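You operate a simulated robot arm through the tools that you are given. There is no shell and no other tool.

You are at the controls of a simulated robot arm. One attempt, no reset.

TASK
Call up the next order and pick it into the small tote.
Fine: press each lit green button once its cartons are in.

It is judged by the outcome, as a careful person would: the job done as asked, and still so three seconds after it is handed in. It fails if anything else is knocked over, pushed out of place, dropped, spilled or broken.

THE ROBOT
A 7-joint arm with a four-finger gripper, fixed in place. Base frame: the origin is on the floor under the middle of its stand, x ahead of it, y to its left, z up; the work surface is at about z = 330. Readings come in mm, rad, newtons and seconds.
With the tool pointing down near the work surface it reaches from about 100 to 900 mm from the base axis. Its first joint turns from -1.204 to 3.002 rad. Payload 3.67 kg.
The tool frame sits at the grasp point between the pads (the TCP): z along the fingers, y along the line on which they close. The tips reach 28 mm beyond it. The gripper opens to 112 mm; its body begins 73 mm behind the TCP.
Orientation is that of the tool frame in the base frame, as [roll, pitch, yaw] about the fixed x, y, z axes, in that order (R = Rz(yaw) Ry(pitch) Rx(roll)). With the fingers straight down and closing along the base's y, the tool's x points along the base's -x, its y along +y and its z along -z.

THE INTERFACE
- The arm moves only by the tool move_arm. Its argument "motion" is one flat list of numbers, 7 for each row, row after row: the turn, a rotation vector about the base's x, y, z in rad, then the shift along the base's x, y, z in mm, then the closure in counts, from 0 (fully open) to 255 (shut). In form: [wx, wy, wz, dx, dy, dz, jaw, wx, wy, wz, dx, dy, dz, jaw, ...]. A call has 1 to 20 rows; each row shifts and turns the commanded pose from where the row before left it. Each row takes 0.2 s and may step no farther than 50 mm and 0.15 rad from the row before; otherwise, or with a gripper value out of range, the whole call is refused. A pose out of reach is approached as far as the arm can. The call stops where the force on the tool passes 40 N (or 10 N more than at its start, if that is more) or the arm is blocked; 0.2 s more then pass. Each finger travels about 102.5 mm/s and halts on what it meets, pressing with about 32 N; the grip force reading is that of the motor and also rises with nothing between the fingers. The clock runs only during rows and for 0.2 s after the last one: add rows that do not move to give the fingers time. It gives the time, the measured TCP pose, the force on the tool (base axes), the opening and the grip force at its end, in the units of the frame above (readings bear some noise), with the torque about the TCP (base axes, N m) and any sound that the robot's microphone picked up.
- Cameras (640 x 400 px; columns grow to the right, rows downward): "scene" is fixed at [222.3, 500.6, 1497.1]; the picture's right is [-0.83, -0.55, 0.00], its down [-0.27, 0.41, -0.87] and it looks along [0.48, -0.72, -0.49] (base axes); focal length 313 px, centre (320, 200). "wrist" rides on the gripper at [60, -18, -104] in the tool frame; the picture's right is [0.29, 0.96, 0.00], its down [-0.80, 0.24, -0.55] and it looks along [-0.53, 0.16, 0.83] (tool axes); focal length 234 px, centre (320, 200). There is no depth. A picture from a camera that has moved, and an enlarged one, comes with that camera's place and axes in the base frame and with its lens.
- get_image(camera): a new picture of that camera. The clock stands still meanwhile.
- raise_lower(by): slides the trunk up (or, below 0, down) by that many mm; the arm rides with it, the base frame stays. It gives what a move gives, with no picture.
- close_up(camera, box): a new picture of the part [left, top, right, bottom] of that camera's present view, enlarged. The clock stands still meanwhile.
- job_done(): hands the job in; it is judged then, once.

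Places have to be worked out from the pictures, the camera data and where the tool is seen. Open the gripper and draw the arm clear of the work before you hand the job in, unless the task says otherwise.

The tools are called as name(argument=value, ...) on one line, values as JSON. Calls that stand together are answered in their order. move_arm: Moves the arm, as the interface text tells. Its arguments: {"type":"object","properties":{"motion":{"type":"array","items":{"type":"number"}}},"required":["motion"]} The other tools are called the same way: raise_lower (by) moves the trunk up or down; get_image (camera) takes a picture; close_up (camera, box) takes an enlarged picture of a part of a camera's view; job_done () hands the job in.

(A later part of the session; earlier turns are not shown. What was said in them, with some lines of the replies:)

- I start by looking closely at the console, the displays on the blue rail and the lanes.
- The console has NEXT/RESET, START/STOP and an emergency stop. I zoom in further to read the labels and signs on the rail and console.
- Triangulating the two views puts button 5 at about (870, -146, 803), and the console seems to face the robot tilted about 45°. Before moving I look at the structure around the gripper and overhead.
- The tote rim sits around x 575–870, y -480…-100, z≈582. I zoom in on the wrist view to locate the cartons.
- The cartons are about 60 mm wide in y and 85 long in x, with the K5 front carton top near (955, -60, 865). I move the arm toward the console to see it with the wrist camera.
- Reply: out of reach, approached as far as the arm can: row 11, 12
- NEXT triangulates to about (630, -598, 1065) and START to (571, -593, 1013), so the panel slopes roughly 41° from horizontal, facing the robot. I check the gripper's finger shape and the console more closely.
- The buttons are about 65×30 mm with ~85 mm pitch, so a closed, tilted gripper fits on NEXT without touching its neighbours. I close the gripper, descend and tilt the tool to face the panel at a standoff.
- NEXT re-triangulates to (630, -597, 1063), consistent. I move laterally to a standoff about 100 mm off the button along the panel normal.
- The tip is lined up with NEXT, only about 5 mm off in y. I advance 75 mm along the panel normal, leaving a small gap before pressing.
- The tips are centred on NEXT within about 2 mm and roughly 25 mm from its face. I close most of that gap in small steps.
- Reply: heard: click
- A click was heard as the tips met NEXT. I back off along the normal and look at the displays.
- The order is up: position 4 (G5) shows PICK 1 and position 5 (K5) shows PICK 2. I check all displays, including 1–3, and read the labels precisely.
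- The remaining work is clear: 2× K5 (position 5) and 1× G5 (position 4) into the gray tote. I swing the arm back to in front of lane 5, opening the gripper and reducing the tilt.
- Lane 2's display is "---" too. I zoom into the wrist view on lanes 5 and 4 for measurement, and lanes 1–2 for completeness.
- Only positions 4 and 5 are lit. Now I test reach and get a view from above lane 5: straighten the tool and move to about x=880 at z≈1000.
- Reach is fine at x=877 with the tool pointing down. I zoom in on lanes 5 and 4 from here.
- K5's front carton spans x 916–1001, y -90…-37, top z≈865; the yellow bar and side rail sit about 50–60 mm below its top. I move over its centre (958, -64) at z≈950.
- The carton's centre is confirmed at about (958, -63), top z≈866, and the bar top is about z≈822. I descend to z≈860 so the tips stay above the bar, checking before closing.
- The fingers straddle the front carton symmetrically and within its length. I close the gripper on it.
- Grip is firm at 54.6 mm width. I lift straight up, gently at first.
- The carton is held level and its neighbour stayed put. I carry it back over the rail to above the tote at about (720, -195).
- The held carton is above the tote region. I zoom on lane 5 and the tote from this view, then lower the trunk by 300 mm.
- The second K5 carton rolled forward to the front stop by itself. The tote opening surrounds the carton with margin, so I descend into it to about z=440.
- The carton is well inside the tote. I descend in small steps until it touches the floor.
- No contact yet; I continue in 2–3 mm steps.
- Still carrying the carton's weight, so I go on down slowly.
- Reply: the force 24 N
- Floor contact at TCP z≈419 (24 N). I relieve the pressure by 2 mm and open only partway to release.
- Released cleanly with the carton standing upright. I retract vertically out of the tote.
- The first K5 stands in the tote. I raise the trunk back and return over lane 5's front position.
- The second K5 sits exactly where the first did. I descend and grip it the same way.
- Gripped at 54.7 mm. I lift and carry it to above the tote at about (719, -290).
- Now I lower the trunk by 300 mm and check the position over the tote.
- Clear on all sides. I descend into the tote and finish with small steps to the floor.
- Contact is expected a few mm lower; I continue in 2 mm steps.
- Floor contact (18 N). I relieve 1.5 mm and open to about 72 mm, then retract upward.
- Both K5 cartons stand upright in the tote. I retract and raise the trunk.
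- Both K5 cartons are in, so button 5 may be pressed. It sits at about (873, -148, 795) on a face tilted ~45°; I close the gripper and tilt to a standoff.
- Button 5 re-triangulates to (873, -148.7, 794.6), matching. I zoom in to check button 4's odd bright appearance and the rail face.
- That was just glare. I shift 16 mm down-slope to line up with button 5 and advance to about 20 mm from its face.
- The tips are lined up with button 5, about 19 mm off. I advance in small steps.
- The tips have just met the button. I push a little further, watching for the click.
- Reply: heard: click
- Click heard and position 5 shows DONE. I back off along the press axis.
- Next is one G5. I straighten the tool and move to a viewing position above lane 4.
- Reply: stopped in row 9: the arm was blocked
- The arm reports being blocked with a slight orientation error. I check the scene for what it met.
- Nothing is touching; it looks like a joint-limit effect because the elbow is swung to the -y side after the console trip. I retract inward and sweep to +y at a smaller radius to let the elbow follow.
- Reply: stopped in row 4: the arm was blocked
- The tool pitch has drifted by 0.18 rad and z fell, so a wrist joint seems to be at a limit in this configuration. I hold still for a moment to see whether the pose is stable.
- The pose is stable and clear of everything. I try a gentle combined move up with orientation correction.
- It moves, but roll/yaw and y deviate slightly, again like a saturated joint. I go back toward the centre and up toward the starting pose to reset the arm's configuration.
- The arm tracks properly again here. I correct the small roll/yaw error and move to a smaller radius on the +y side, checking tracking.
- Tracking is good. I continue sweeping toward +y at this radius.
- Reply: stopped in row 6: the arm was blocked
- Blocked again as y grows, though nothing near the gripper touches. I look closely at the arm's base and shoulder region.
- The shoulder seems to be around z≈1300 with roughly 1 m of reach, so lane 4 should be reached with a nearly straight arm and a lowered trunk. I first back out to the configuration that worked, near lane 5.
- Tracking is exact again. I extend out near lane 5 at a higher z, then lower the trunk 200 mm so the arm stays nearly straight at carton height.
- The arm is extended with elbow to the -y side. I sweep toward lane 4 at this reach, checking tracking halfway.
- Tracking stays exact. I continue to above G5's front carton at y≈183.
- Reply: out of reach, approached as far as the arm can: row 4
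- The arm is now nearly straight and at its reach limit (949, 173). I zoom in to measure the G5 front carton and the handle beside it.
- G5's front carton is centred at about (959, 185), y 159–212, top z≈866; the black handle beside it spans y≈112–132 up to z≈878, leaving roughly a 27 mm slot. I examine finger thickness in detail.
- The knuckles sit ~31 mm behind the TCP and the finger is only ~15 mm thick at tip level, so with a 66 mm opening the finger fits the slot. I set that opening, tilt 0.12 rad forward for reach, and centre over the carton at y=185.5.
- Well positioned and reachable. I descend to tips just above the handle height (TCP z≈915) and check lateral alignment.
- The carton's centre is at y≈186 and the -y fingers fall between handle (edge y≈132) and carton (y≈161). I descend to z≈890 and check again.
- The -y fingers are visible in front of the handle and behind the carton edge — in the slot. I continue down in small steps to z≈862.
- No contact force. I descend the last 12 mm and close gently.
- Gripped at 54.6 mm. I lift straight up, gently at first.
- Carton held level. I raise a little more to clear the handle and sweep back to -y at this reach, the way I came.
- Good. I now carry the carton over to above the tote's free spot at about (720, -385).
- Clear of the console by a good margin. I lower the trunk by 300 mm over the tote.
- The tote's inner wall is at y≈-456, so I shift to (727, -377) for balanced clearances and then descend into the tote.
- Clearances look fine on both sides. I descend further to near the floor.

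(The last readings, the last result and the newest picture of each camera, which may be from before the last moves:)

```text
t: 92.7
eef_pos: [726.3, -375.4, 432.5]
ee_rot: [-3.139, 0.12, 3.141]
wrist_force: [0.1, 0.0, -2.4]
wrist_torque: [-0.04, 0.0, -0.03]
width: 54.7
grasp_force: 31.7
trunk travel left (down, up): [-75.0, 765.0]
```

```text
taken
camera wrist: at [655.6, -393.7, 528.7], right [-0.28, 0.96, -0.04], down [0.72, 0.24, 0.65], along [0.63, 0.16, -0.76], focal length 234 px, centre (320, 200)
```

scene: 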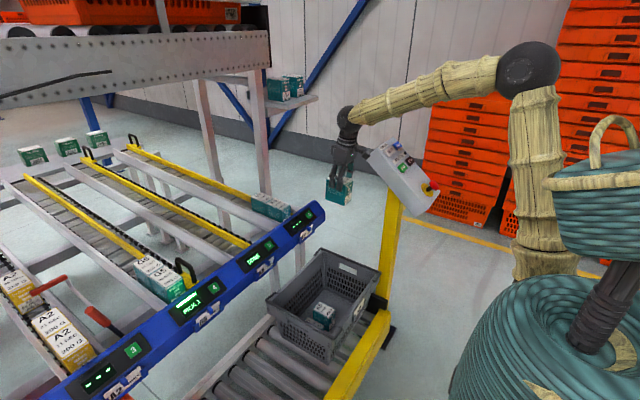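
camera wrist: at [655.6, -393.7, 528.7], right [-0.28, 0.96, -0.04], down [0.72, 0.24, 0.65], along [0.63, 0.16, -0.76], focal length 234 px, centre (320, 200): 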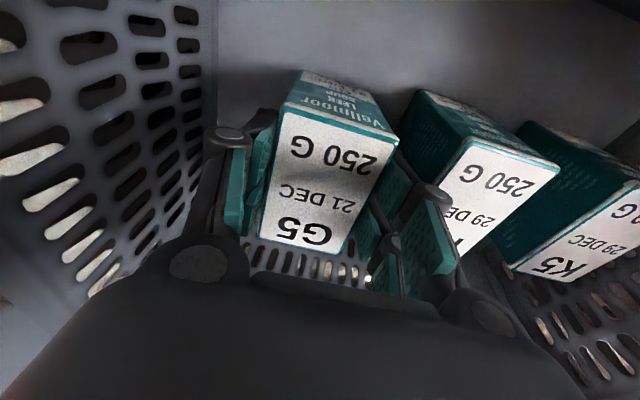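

Just above the floor; I take the last millimetres in 2 mm steps.

move_arm(motion=[0, 0, 0, 0, 0, -2, 200, 0, 0, 0, 0, 0, -2, 200, 0, 0, 0, 0, 0, -2, 200])

```text
t: 93.5
eef_pos: [726.9, -377.5, 426.4]
ee_rot: [-3.136, 0.122, 3.141]
wrist_force: [0.2, 0.6, -2.1]
wrist_torque: [-0.01, 0.01, -0.04]
width: 54.3
grasp_force: 32.0
trunk travel left (down, up): [-75.0, 765.0]
```

No contact yet; a few more small steps.

move_arm(motion=[0, 0, 0, 0, 0, -1.5, 200, 0, 0, 0, 0, 0, -1.5, 200, 0, 0, 0, 0, 0, -1, 200])

```text
t: 94.3
eef_pos: [728.0, -375.5, 425.3]
ee_rot: [-3.137, 0.124, -3.141]
wrist_force: [0.9, 0.1, 19.1]
wrist_torque: [0.02, 0.63, -0.06]
width: 54.9
grasp_force: 31.7
trunk travel left (down, up): [-75.0, 765.0]
```

Floor contact (19 N). I relieve 1.5 mm, open to about 66–68 mm and rise slightly.

move_arm(motion=[0, 0, 0, 0, 0, 1.5, 200, 0, 0, 0, 0, 0, 0, 120, 0, 0, 0, 0, 0, 0, 102, 0, 0, 0, 0, 0, 0, 102, 0, 0, 0, 0, 0, 8, 102])

get_image(camera="wrist")

```text
t: 95.5
eef_pos: [726.2, -375.4, 432.6]
ee_rot: [-3.137, 0.12, 3.141]
wrist_force: [0.1, 0.7, -0.5]
wrist_torque: [0.01, -0.02, 0.04]
width: 67.2
grasp_force: 0.0
trunk travel left (down, up): [-75.0, 765.0]
```

```text
taken
camera wrist: at [655.9, -394.1, 528.8], right [-0.28, 0.96, -0.04], down [0.73, 0.24, 0.64], along [0.63, 0.16, -0.76], focal length 234 px, centre (320, 200)
```

wrist: 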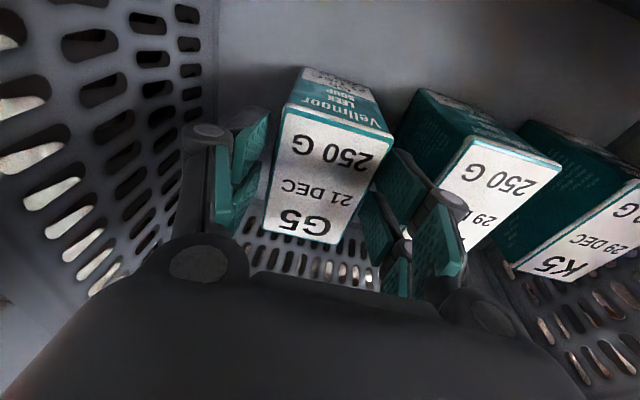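

All three cartons stand in the tote. I retract vertically and then raise the trunk.

move_arm(motion=[0, 0, 0, 0, 0, 12, 102, 0, 0, 0, 0, 0, 25, 102, 0, 0, 0, 0, 0, 40, 102, 0, 0, 0, 0, 0, 40, 102, 0, 0, 0, 0, 0, 40, 102, 0, 0, 0, 0, 0, 40, 102, 0, 0, 0, 0, 0, 40, 102, 0, 0, 0, 0, 0, 35, 102, 0, 0, 0, 0, 0, 0, 102])

get_image(camera="wrist")

close_up(camera="scene", box=[240, 180, 440, 380])

```text
t: 97.5
eef_pos: [725.3, -376.4, 706.1]
ee_rot: [-3.138, 0.123, -3.141]
wrist_force: [-0.7, 0.2, 0.1]
wrist_torque: [-0.01, 0.0, 0.06]
width: 67.0
grasp_force: 0.1
trunk travel left (down, up): [-75.0, 765.0]
```

```text
taken
camera wrist: at [654.8, -394.1, 801.2], right [-0.28, 0.96, -0.04], down [0.72, 0.24, 0.65], along [0.63, 0.16, -0.76], focal length 234 px, centre (320, 200)
```

wrist: 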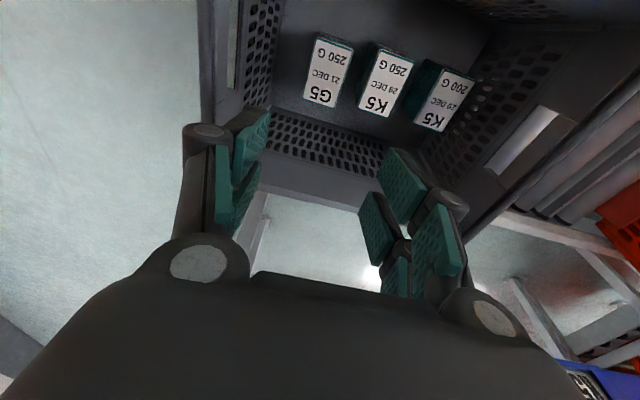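

```text
2.00 times, centred on (340, 280) of scene
camera zoom: at [222.3, 500.6, 1497.1], right [-0.83, -0.55, 0.0], down [-0.27, 0.41, -0.87], along [0.48, -0.72, -0.49], focal length 627 px, centre (280, 40)
```

zoom: 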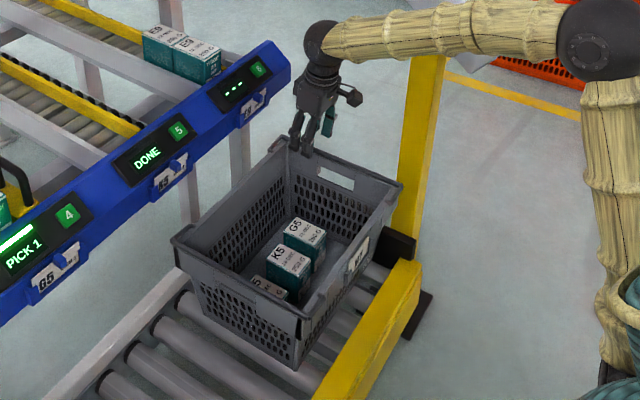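

All three cartons are upright in the gray tote. Next is button 4, at about (873, 100, 795); I raise the trunk 200 mm, then swing there with closed, tilted fingers while watching tracking.

raise_lower(by=200)

move_arm(motion=[0, 0, 0, 0, 30, 10, 255, 0, -0.111, 0, 3, 40, 5, 255, 0, -0.111, 0, 3, 40, 5, 255, 0, -0.111, 0, 3, 40, 5, 255, 0, -0.111, 0, 3, 40, 0, 255, 0, -0.111, 0, 3, 40, 0, 255, 0, -0.11, 0, 3, 40, 0, 255, 0, 0, 0, 3, 40, 0, 255, 0, 0, 0, 0, 0, 0, 255])

get_image(camera="scene")

```text
t: 99.7
eef_pos: [726.0, -376.1, 903.4]
ee_rot: [-3.139, 0.12, 3.141]
wrist_force: [0.2, -0.4, 0.3]
wrist_torque: [0.0, 0.0, 0.03]
width: 67.2
grasp_force: 0.0
trunk travel left (down, up): [-275.0, 565.0]
```

```text
t: 101.7
eef_pos: [781.8, -97.2, 912.5]
ee_rot: [3.009, 0.755, 3.026]
wrist_force: [0.2, -0.4, 0.5]
wrist_torque: [-0.02, 0.03, 0.0]
width: 0.3
grasp_force: 31.9
out of reach, approached as far as the arm can: row 6, 7, 8
trunk travel left (down, up): [-275.0, 565.0]
```

```text
taken
```

scene: 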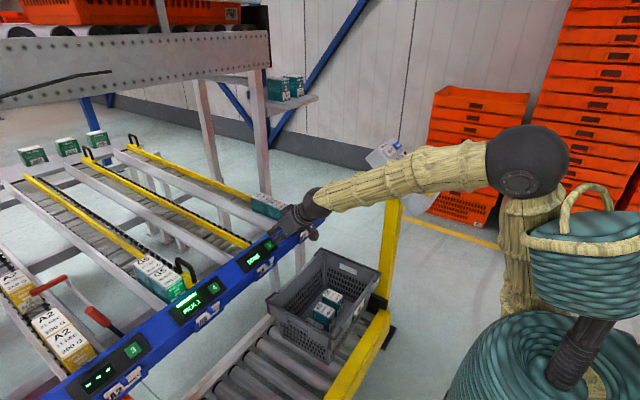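

This trunk height is too low for the tilted pose. I raise the trunk back to its original height, where pressing button 5 worked, and restore the orientation.

raise_lower(by=300)

move_arm(motion=[0, 0, 0, -5, -5, -30, 255, -0.04, 0, 0.035, -5, -5, -40, 255, -0.04, -0.01, 0.035, -5, -5, -40, 255, -0.04, -0.01, 0.03, -5, 0, -40, 255, 0, -0.01, 0, -5, 0, -40, 255, 0, 0, 0, 0, 0, -40, 255, 0, 0, 0, 0, 0, -40, 255, 0, 0, 0, 0, 0, 0, 255])

get_image(camera="scene")

```text
t: 104.7
eef_pos: [778.7, -96.7, 1217.1]
ee_rot: [3.007, 0.758, 3.026]
wrist_force: [-0.1, 1.0, -0.4]
wrist_torque: [-0.01, -0.02, 0.01]
width: 0.1
grasp_force: 32.3
trunk travel left (down, up): [-575.0, 265.0]
```

```text
t: 106.5
eef_pos: [748.1, -87.7, 947.8]
ee_rot: [-2.962, 0.803, -2.917]
wrist_force: [-0.4, -0.8, -0.3]
wrist_torque: [0.02, 0.02, -0.05]
width: 0.1
grasp_force: 31.8
trunk travel left (down, up): [-575.0, 265.0]
```

```text
taken
```

scene: 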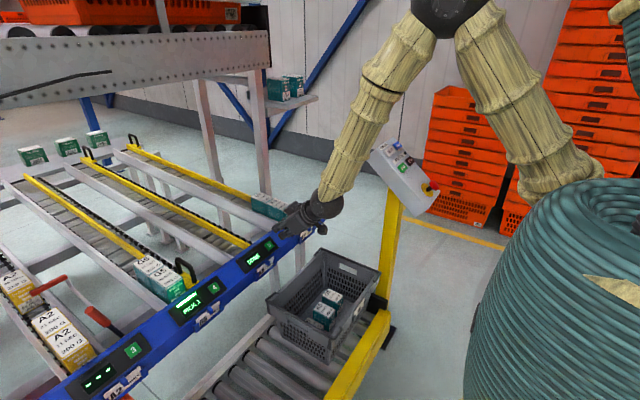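

My correction overshot since the commanded orientation had been kept. I undo it and check tracking here.

move_arm(motion=[0.062, 0.016, -0.048, 3, 0, -5, 255, 0.062, 0.016, -0.049, 3, 0, -5, 255, 0, 0, 0, 0, 0, 0, 255])

get_image(camera="wrist")

```text
t: 107.3
eef_pos: [755.4, -88.1, 937.1]
ee_rot: [3.138, 0.783, 3.136]
wrist_force: [-0.9, 0.1, 0.1]
wrist_torque: [-0.01, 0.0, -0.02]
width: 0.0
grasp_force: 32.1
trunk travel left (down, up): [-575.0, 265.0]
```

```text
taken
camera wrist: at [640.9, -106.1, 968.8], right [-0.2, 0.96, -0.2], down [0.17, 0.24, 0.96], along [0.96, 0.16, -0.21], focal length 234 px, centre (320, 200)
```

wrist: 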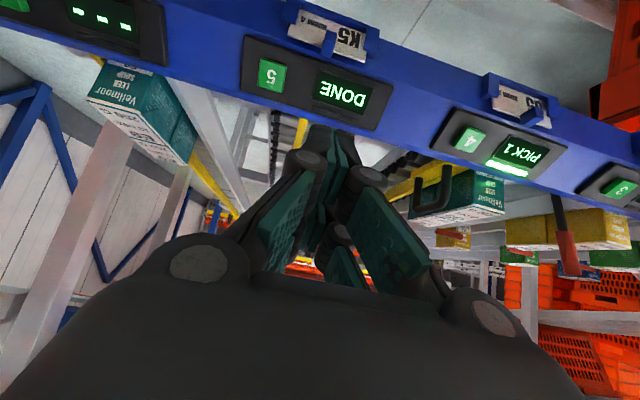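

Orientation is exact. Button 4 re-triangulates to (873, 101, 795); I sweep toward y≈100 in modest steps.

move_arm(motion=[0, 0, 0, 0, 25, 0, 255, 0, 0, 0, 0, 30, 0, 255, 0, 0, 0, 0, 30, 0, 255, 0, 0, 0, 0, 25, 0, 255, 0, 0, 0, 0, 0, 0, 255])

get_image(camera="scene")

```text
t: 108.5
eef_pos: [771.3, -14.2, 948.1]
ee_rot: [2.988, 0.753, 2.95]
wrist_force: [-0.1, 0.4, -0.4]
wrist_torque: [-0.01, 0.03, 0.02]
width: 0.0
grasp_force: 32.0
trunk travel left (down, up): [-575.0, 265.0]
stopped in row 5: the arm was blocked; the commanded pose is now the measured one
```

```text
taken
```

scene: 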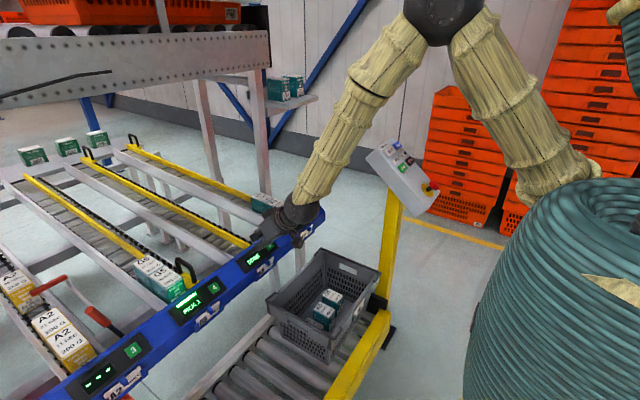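

Blocked again near y≈-14; the drift is a rotation about the tool's own axis, suggesting a roll joint at its stop. For pressing, roll about the tool axis doesn't matter, so I rotate the tool that way to free it.

move_arm(motion=[0, 0, 0, -5, -10, 5, 255, 0.094, 0, -0.094, 0, 0, 0, 255, 0.094, 0, -0.094, 0, 0, 0, 255, 0.094, 0, -0.094, 0, 0, 0, 255, 0, 0, 0, 0, 0, 0, 255])

move_arm(motion=[0, 0, 0, 0, 15, 0, 255, 0, 0, 0, 0, 20, 0, 255, 0, 0, 0, 0, 0, 0, 255])

```text
t: 109.7
eef_pos: [765.8, -22.6, 952.6]
ee_rot: [2.663, 0.636, 2.461]
wrist_force: [-1.1, 0.7, 0.0]
wrist_torque: [-0.01, 0.02, 0.0]
width: 0.0
grasp_force: 31.4
trunk travel left (down, up): [-575.0, 265.0]
```

```text
t: 110.5
eef_pos: [766.7, 12.0, 952.6]
ee_rot: [2.664, 0.634, 2.462]
wrist_force: [-0.4, 0.0, 0.1]
wrist_torque: [-0.01, -0.01, -0.02]
width: 0.0
grasp_force: 32.0
trunk travel left (down, up): [-575.0, 265.0]
```

That freed it — tracking is exact now and the tool still points along the press direction. I continue to y≈100.

move_arm(motion=[0, 0, 0, -3, 25, -4, 255, 0, 0, 0, -3, 25, -4, 255, 0, 0, 0, 0, 20, 0, 255, 0, 0, 0, 0, 15, 0, 255, 0, 0, 0, 0, 0, 0, 255])

get_image(camera="wrist")

get_image(camera="scene")

```text
t: 111.5
eef_pos: [781.8, 57.4, 963.4]
ee_rot: [2.58, 0.542, 2.33]
wrist_force: [0.5, -0.7, 0.4]
wrist_torque: [0.01, 0.04, 0.03]
width: 0.0
grasp_force: 31.6
trunk travel left (down, up): [-575.0, 265.0]
stopped in row 5: the arm was blocked; the commanded pose is now the measured one
```

```text
taken
camera wrist: at [667.8, 75.0, 999.4], right [0.24, 0.93, 0.29], down [0.19, -0.34, 0.92], along [0.95, -0.16, -0.26], focal length 234 px, centre (320, 200)
```

wrist: 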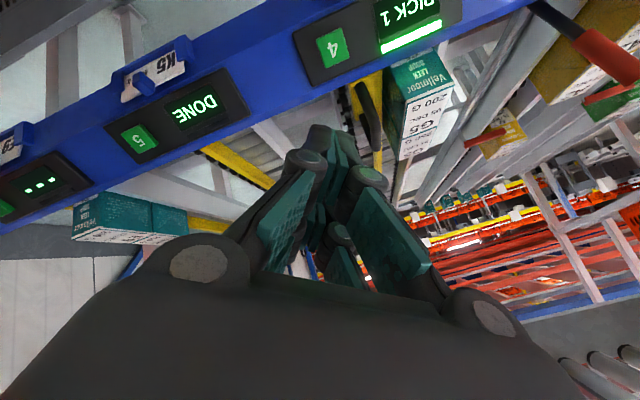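

```text
taken
```

scene: 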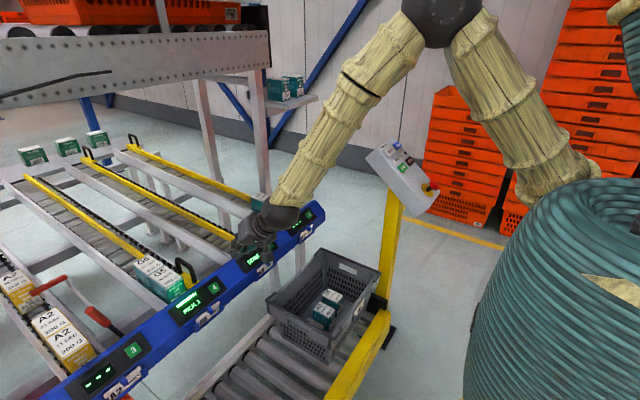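

Blocked again at y≈57 for the same reason, so more axial rotation is needed. I rotate another ~0.84 rad about the tool axis in place, then continue.

move_arm(motion=[0, 0, 0, -3, -10, 0, 255, 0.096, 0.007, -0.1015, 0, 0, 0, 255, 0.096, 0.007, -0.1015, 0, 0, 0, 255, 0.096, 0.007, -0.1015, 0, 0, 0, 255, 0.096, 0.007, -0.1015, 0, 0, 0, 255, 0.096, 0.007, -0.1015, 0, 0, 0, 255, 0.096, 0.007, -0.1015, 0, 0, 0, 255, 0, 0, 0, 0, 0, 0, 255])

move_arm(motion=[0, 0, 0, 0, 15, 0, 255, 0, 0, 0, 0, 20, 0, 255, 0, 0, 0, 0, 15, 0, 255, 0, 0, 0, 0, 0, 0, 255])

get_image(camera="wrist")

get_image(camera="scene")

```text
t: 113.3
eef_pos: [776.5, 51.3, 962.5]
ee_rot: [2.383, 0.012, 1.652]
wrist_force: [-0.1, 0.8, 0.4]
wrist_torque: [0.0, -0.04, 0.01]
width: 0.0
grasp_force: 31.9
trunk travel left (down, up): [-575.0, 265.0]
```

```text
t: 114.3
eef_pos: [777.6, 99.1, 963.1]
ee_rot: [2.382, 0.012, 1.653]
wrist_force: [0.2, 0.6, 0.4]
wrist_torque: [0.02, 0.01, 0.01]
width: 0.0
grasp_force: 32.1
trunk travel left (down, up): [-575.0, 265.0]
```

```text
taken
camera wrist: at [688.9, 152.5, 1024.6], right [0.67, 0.35, 0.66], down [-0.14, -0.8, 0.58], along [0.73, -0.48, -0.49], focal length 234 px, centre (320, 200)
```

wrist: 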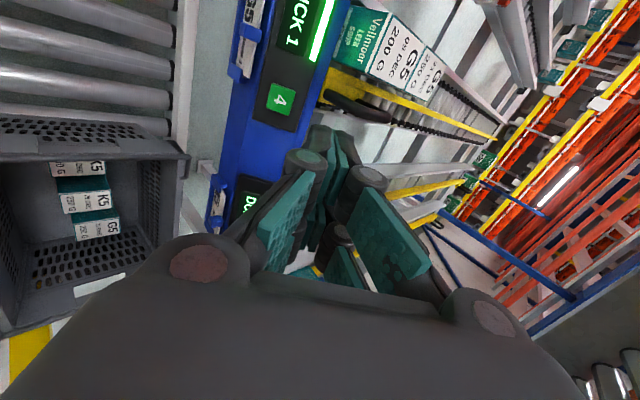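

```text
taken
```

scene: 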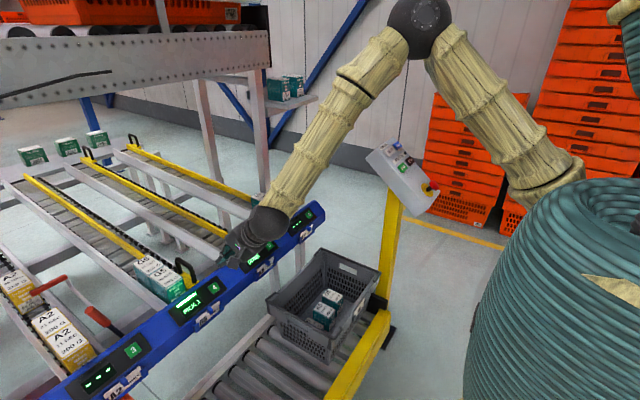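

Now at y=99 with exact tracking, and this view puts button 4 at (873, 100, 794.5). I advance to about 25 mm from the button along the press direction.

move_arm(motion=[0, 0, 0, 12, -0.3, -26, 255, 0, 0, 0, 12, -0.3, -26, 255, 0, 0, 0, 12, -0.3, -26, 255, 0, 0, 0, 12, -0.3, -26, 255, 0, 0, 0, 11, -0.3, -26, 255, 0, 0, 0, 0, 0, 0, 255])

get_image(camera="wrist")

close_up(camera="scene", box=[150, 220, 270, 320])

```text
t: 115.7
eef_pos: [836.1, 99.3, 833.1]
ee_rot: [2.383, 0.014, 1.653]
wrist_force: [-0.4, 0.2, 0.1]
wrist_torque: [0.0, -0.01, -0.04]
width: 0.0
grasp_force: 32.3
trunk travel left (down, up): [-575.0, 265.0]
```

```text
taken
camera wrist: at [747.4, 152.5, 894.8], right [0.67, 0.35, 0.66], down [-0.14, -0.8, 0.58], along [0.73, -0.48, -0.49], focal length 234 px, centre (320, 200)
```

wrist: 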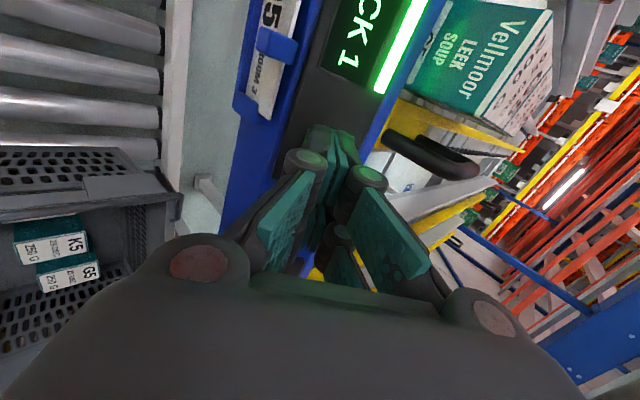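

```text
4.00 times, centred on (210, 270) of scene
camera zoom: at [222.3, 500.6, 1497.1], right [-0.83, -0.55, 0.0], down [-0.27, 0.41, -0.87], along [0.48, -0.72, -0.49], focal length 1253 px, centre (760, -80)
```

zoom: 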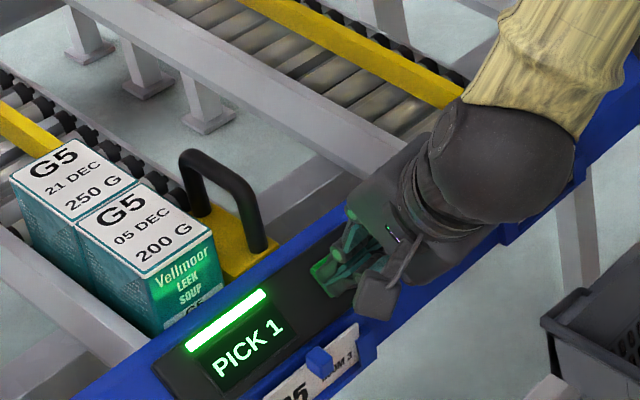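

The tips are aligned with button 4 within about 2 mm. I advance in small steps.

move_arm(motion=[0, 0, 0, 5.5, -0.2, -5.8, 255, 0, 0, 0, 5.5, -0.2, -5.8, 255, 0, 0, 0, 2.7, 0, -2.9, 255, 0, 0, 0, 1.4, 0, -1.5, 255])

```text
t: 116.7
eef_pos: [851.7, 98.2, 816.4]
ee_rot: [2.383, 0.012, 1.651]
wrist_force: [-1.6, 1.0, 2.0]
wrist_torque: [-0.03, 0.0, 0.0]
width: 0.2
grasp_force: 32.4
trunk travel left (down, up): [-575.0, 265.0]
```

Contact is just beginning; I push a little further for the click.

move_arm(motion=[0, 0, 0, 1.4, 0, -1.4, 255, 0, 0, 0, 1.4, 0, -1.4, 255])

close_up(camera="scene", box=[150, 220, 290, 320])

```text
t: 117.3
eef_pos: [853.3, 99.3, 813.3]
ee_rot: [2.382, 0.015, 1.651]
wrist_force: [-5.4, -0.7, 3.4]
wrist_torque: [-0.07, 0.08, -0.03]
width: 6.2
grasp_force: 35.7
trunk travel left (down, up): [-575.0, 265.0]
heard: click
```

```text
4.00 times, centred on (220, 270) of scene
camera zoom: at [222.3, 500.6, 1497.1], right [-0.83, -0.55, 0.0], down [-0.27, 0.41, -0.87], along [0.48, -0.72, -0.49], focal length 1253 px, centre (720, -80)
```

zoom: 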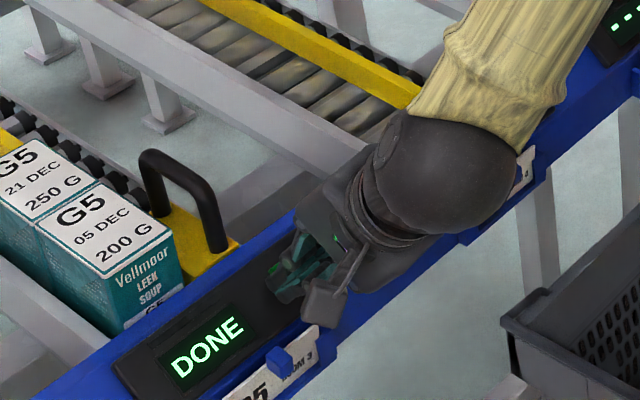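

Click heard and position 4 shows DONE. I back off along the press axis and re-check all displays.

move_arm(motion=[0, 0, 0, -7, 0, 7, 255, 0, 0, 0, -15, 0, 18, 255, 0, 0, 0, -18, 0, 28, 255, 0, 0, 0, -18, -5, 35, 255, 0, 0, 0, -18, -15, 40, 200, 0, 0, 0, 0, -30, 35, 100, 0, 0, 0, 0, -40, 20, 0, 0, 0, 0, 0, -40, 20, 0, 0, 0, 0, 0, 0, 0, 0])

get_image(camera="scene")

get_image(camera="wrist")

```text
t: 119.3
eef_pos: [777.7, -32.3, 1016.8]
ee_rot: [2.383, 0.014, 1.653]
wrist_force: [0.5, 0.1, -0.2]
wrist_torque: [0.0, -0.04, -0.02]
width: 112.1
grasp_force: 0.0
trunk travel left (down, up): [-575.0, 265.0]
```

```text
taken
```

scene: 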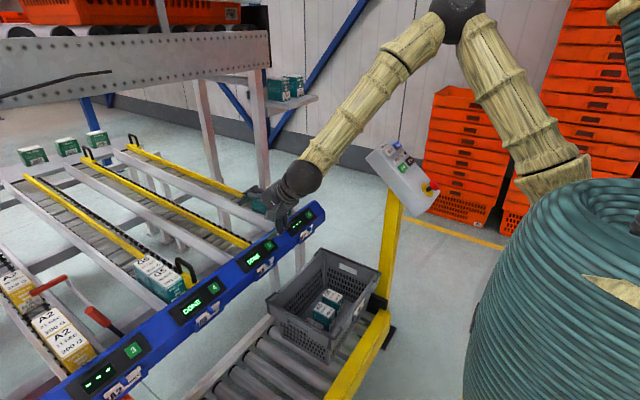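

```text
taken
camera wrist: at [690.1, 21.3, 1078.1], right [0.67, 0.35, 0.65], down [-0.14, -0.8, 0.58], along [0.73, -0.48, -0.49], focal length 234 px, centre (320, 200)
```

wrist: 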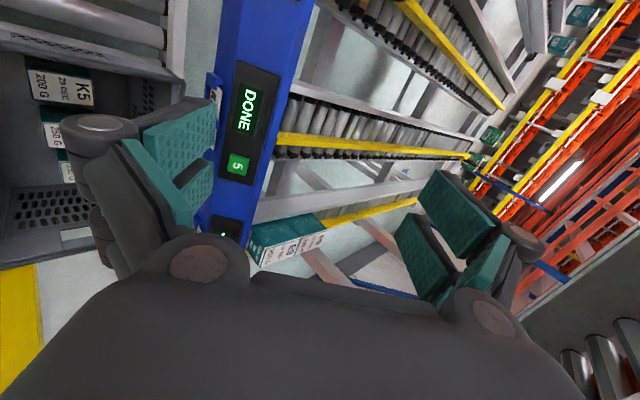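

Both positions show DONE and the gripper is open. I draw the arm up and back, clear of the work, then do a final check of everything.

move_arm(motion=[0, 0, 0, -15, -5, 40, 0, 0, 0, 0, -25, -5, 38, 0, 0, 0, 0, -25, -5, 38, 0, 0, 0, 0, -25, -5, 38, 0, 0, 0, 0, -25, -5, 38, 0, 0, 0, 0, -25, -5, 20, 0, 0, 0, 0, 0, 0, 0, 0])

get_image(camera="scene")

close_up(camera="scene", box=[60, 190, 340, 400])

close_up(camera="scene", box=[250, 230, 410, 370])

get_image(camera="wrist")

```text
t: 120.9
eef_pos: [638.8, -62.4, 1227.4]
ee_rot: [2.382, 0.014, 1.653]
wrist_force: [-0.6, 0.7, -0.1]
wrist_torque: [-0.02, 0.04, -0.01]
width: 111.9
grasp_force: 0.1
trunk travel left (down, up): [-575.0, 265.0]
```

```text
taken
```

scene: 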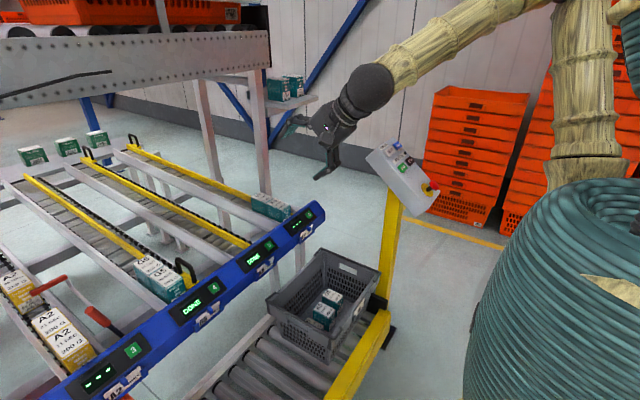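

```text
1.90 times, centred on (200, 295) of scene
camera zoom: at [222.3, 500.6, 1497.1], right [-0.83, -0.55, 0.0], down [-0.27, 0.41, -0.87], along [0.48, -0.72, -0.49], focal length 597 px, centre (549, 19)
```

zoom: 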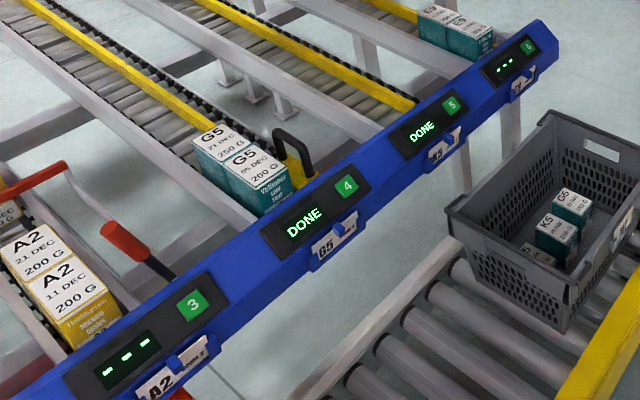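

```text
2.86 times, centred on (330, 300) of scene
camera zoom: at [222.3, 500.6, 1497.1], right [-0.83, -0.55, 0.0], down [-0.27, 0.41, -0.87], along [0.48, -0.72, -0.49], focal length 895 px, centre (291, -86)
```

zoom: 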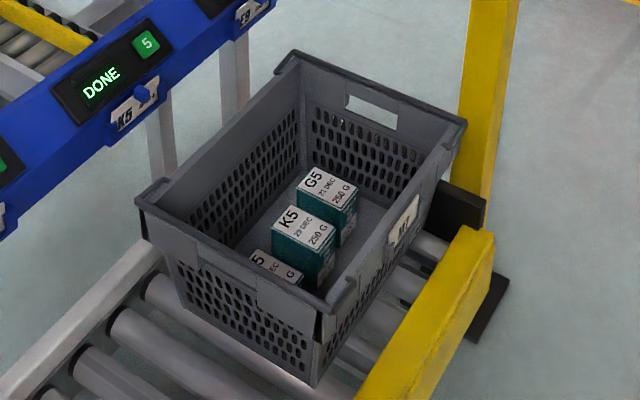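

```text
taken
camera wrist: at [550.0, -8.5, 1290.0], right [0.67, 0.35, 0.65], down [-0.14, -0.8, 0.58], along [0.73, -0.48, -0.49], focal length 234 px, centre (320, 200)
```

wrist: 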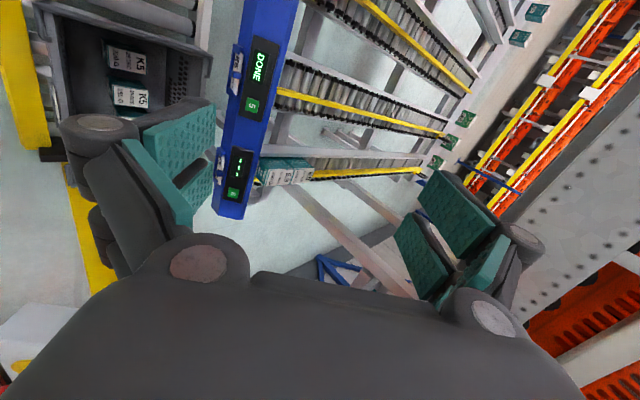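

All three cartons (2× K5, 1× G5) stand in the gray tote, positions 4 and 5 both read DONE, nothing else is disturbed, and the arm is open and clear. I hand the job in.

job_done()

```text
The job is handed in.
```

The order is picked and handed in: two K5 cartons and one G5 carton are standing upright in the small gray tote.

- **Order call-up:** I pressed NEXT once. It lit position 5 for two K5 and position 4 for one G5. The other four positions showed no picks.
- **Confirmation:** I pressed button 5 after both K5 cartons were in, and button 4 after the G5 was in. Both displays then read DONE.
- **Carton choice:** I took the front carton from each lane. For G5 that was the 21 DEC, 250 G carton; an earlier-dated 05 DEC, 200 G carton was directly behind it and is still in the lane.
- **Arm trouble on the way:** The arm stalled a few times against what looked like its own joint limits while working near lane 4. No contact force showed in the readings, and the final pictures show nothing else moved or knocked over.

The gripper is open and the arm is drawn back clear of the work.
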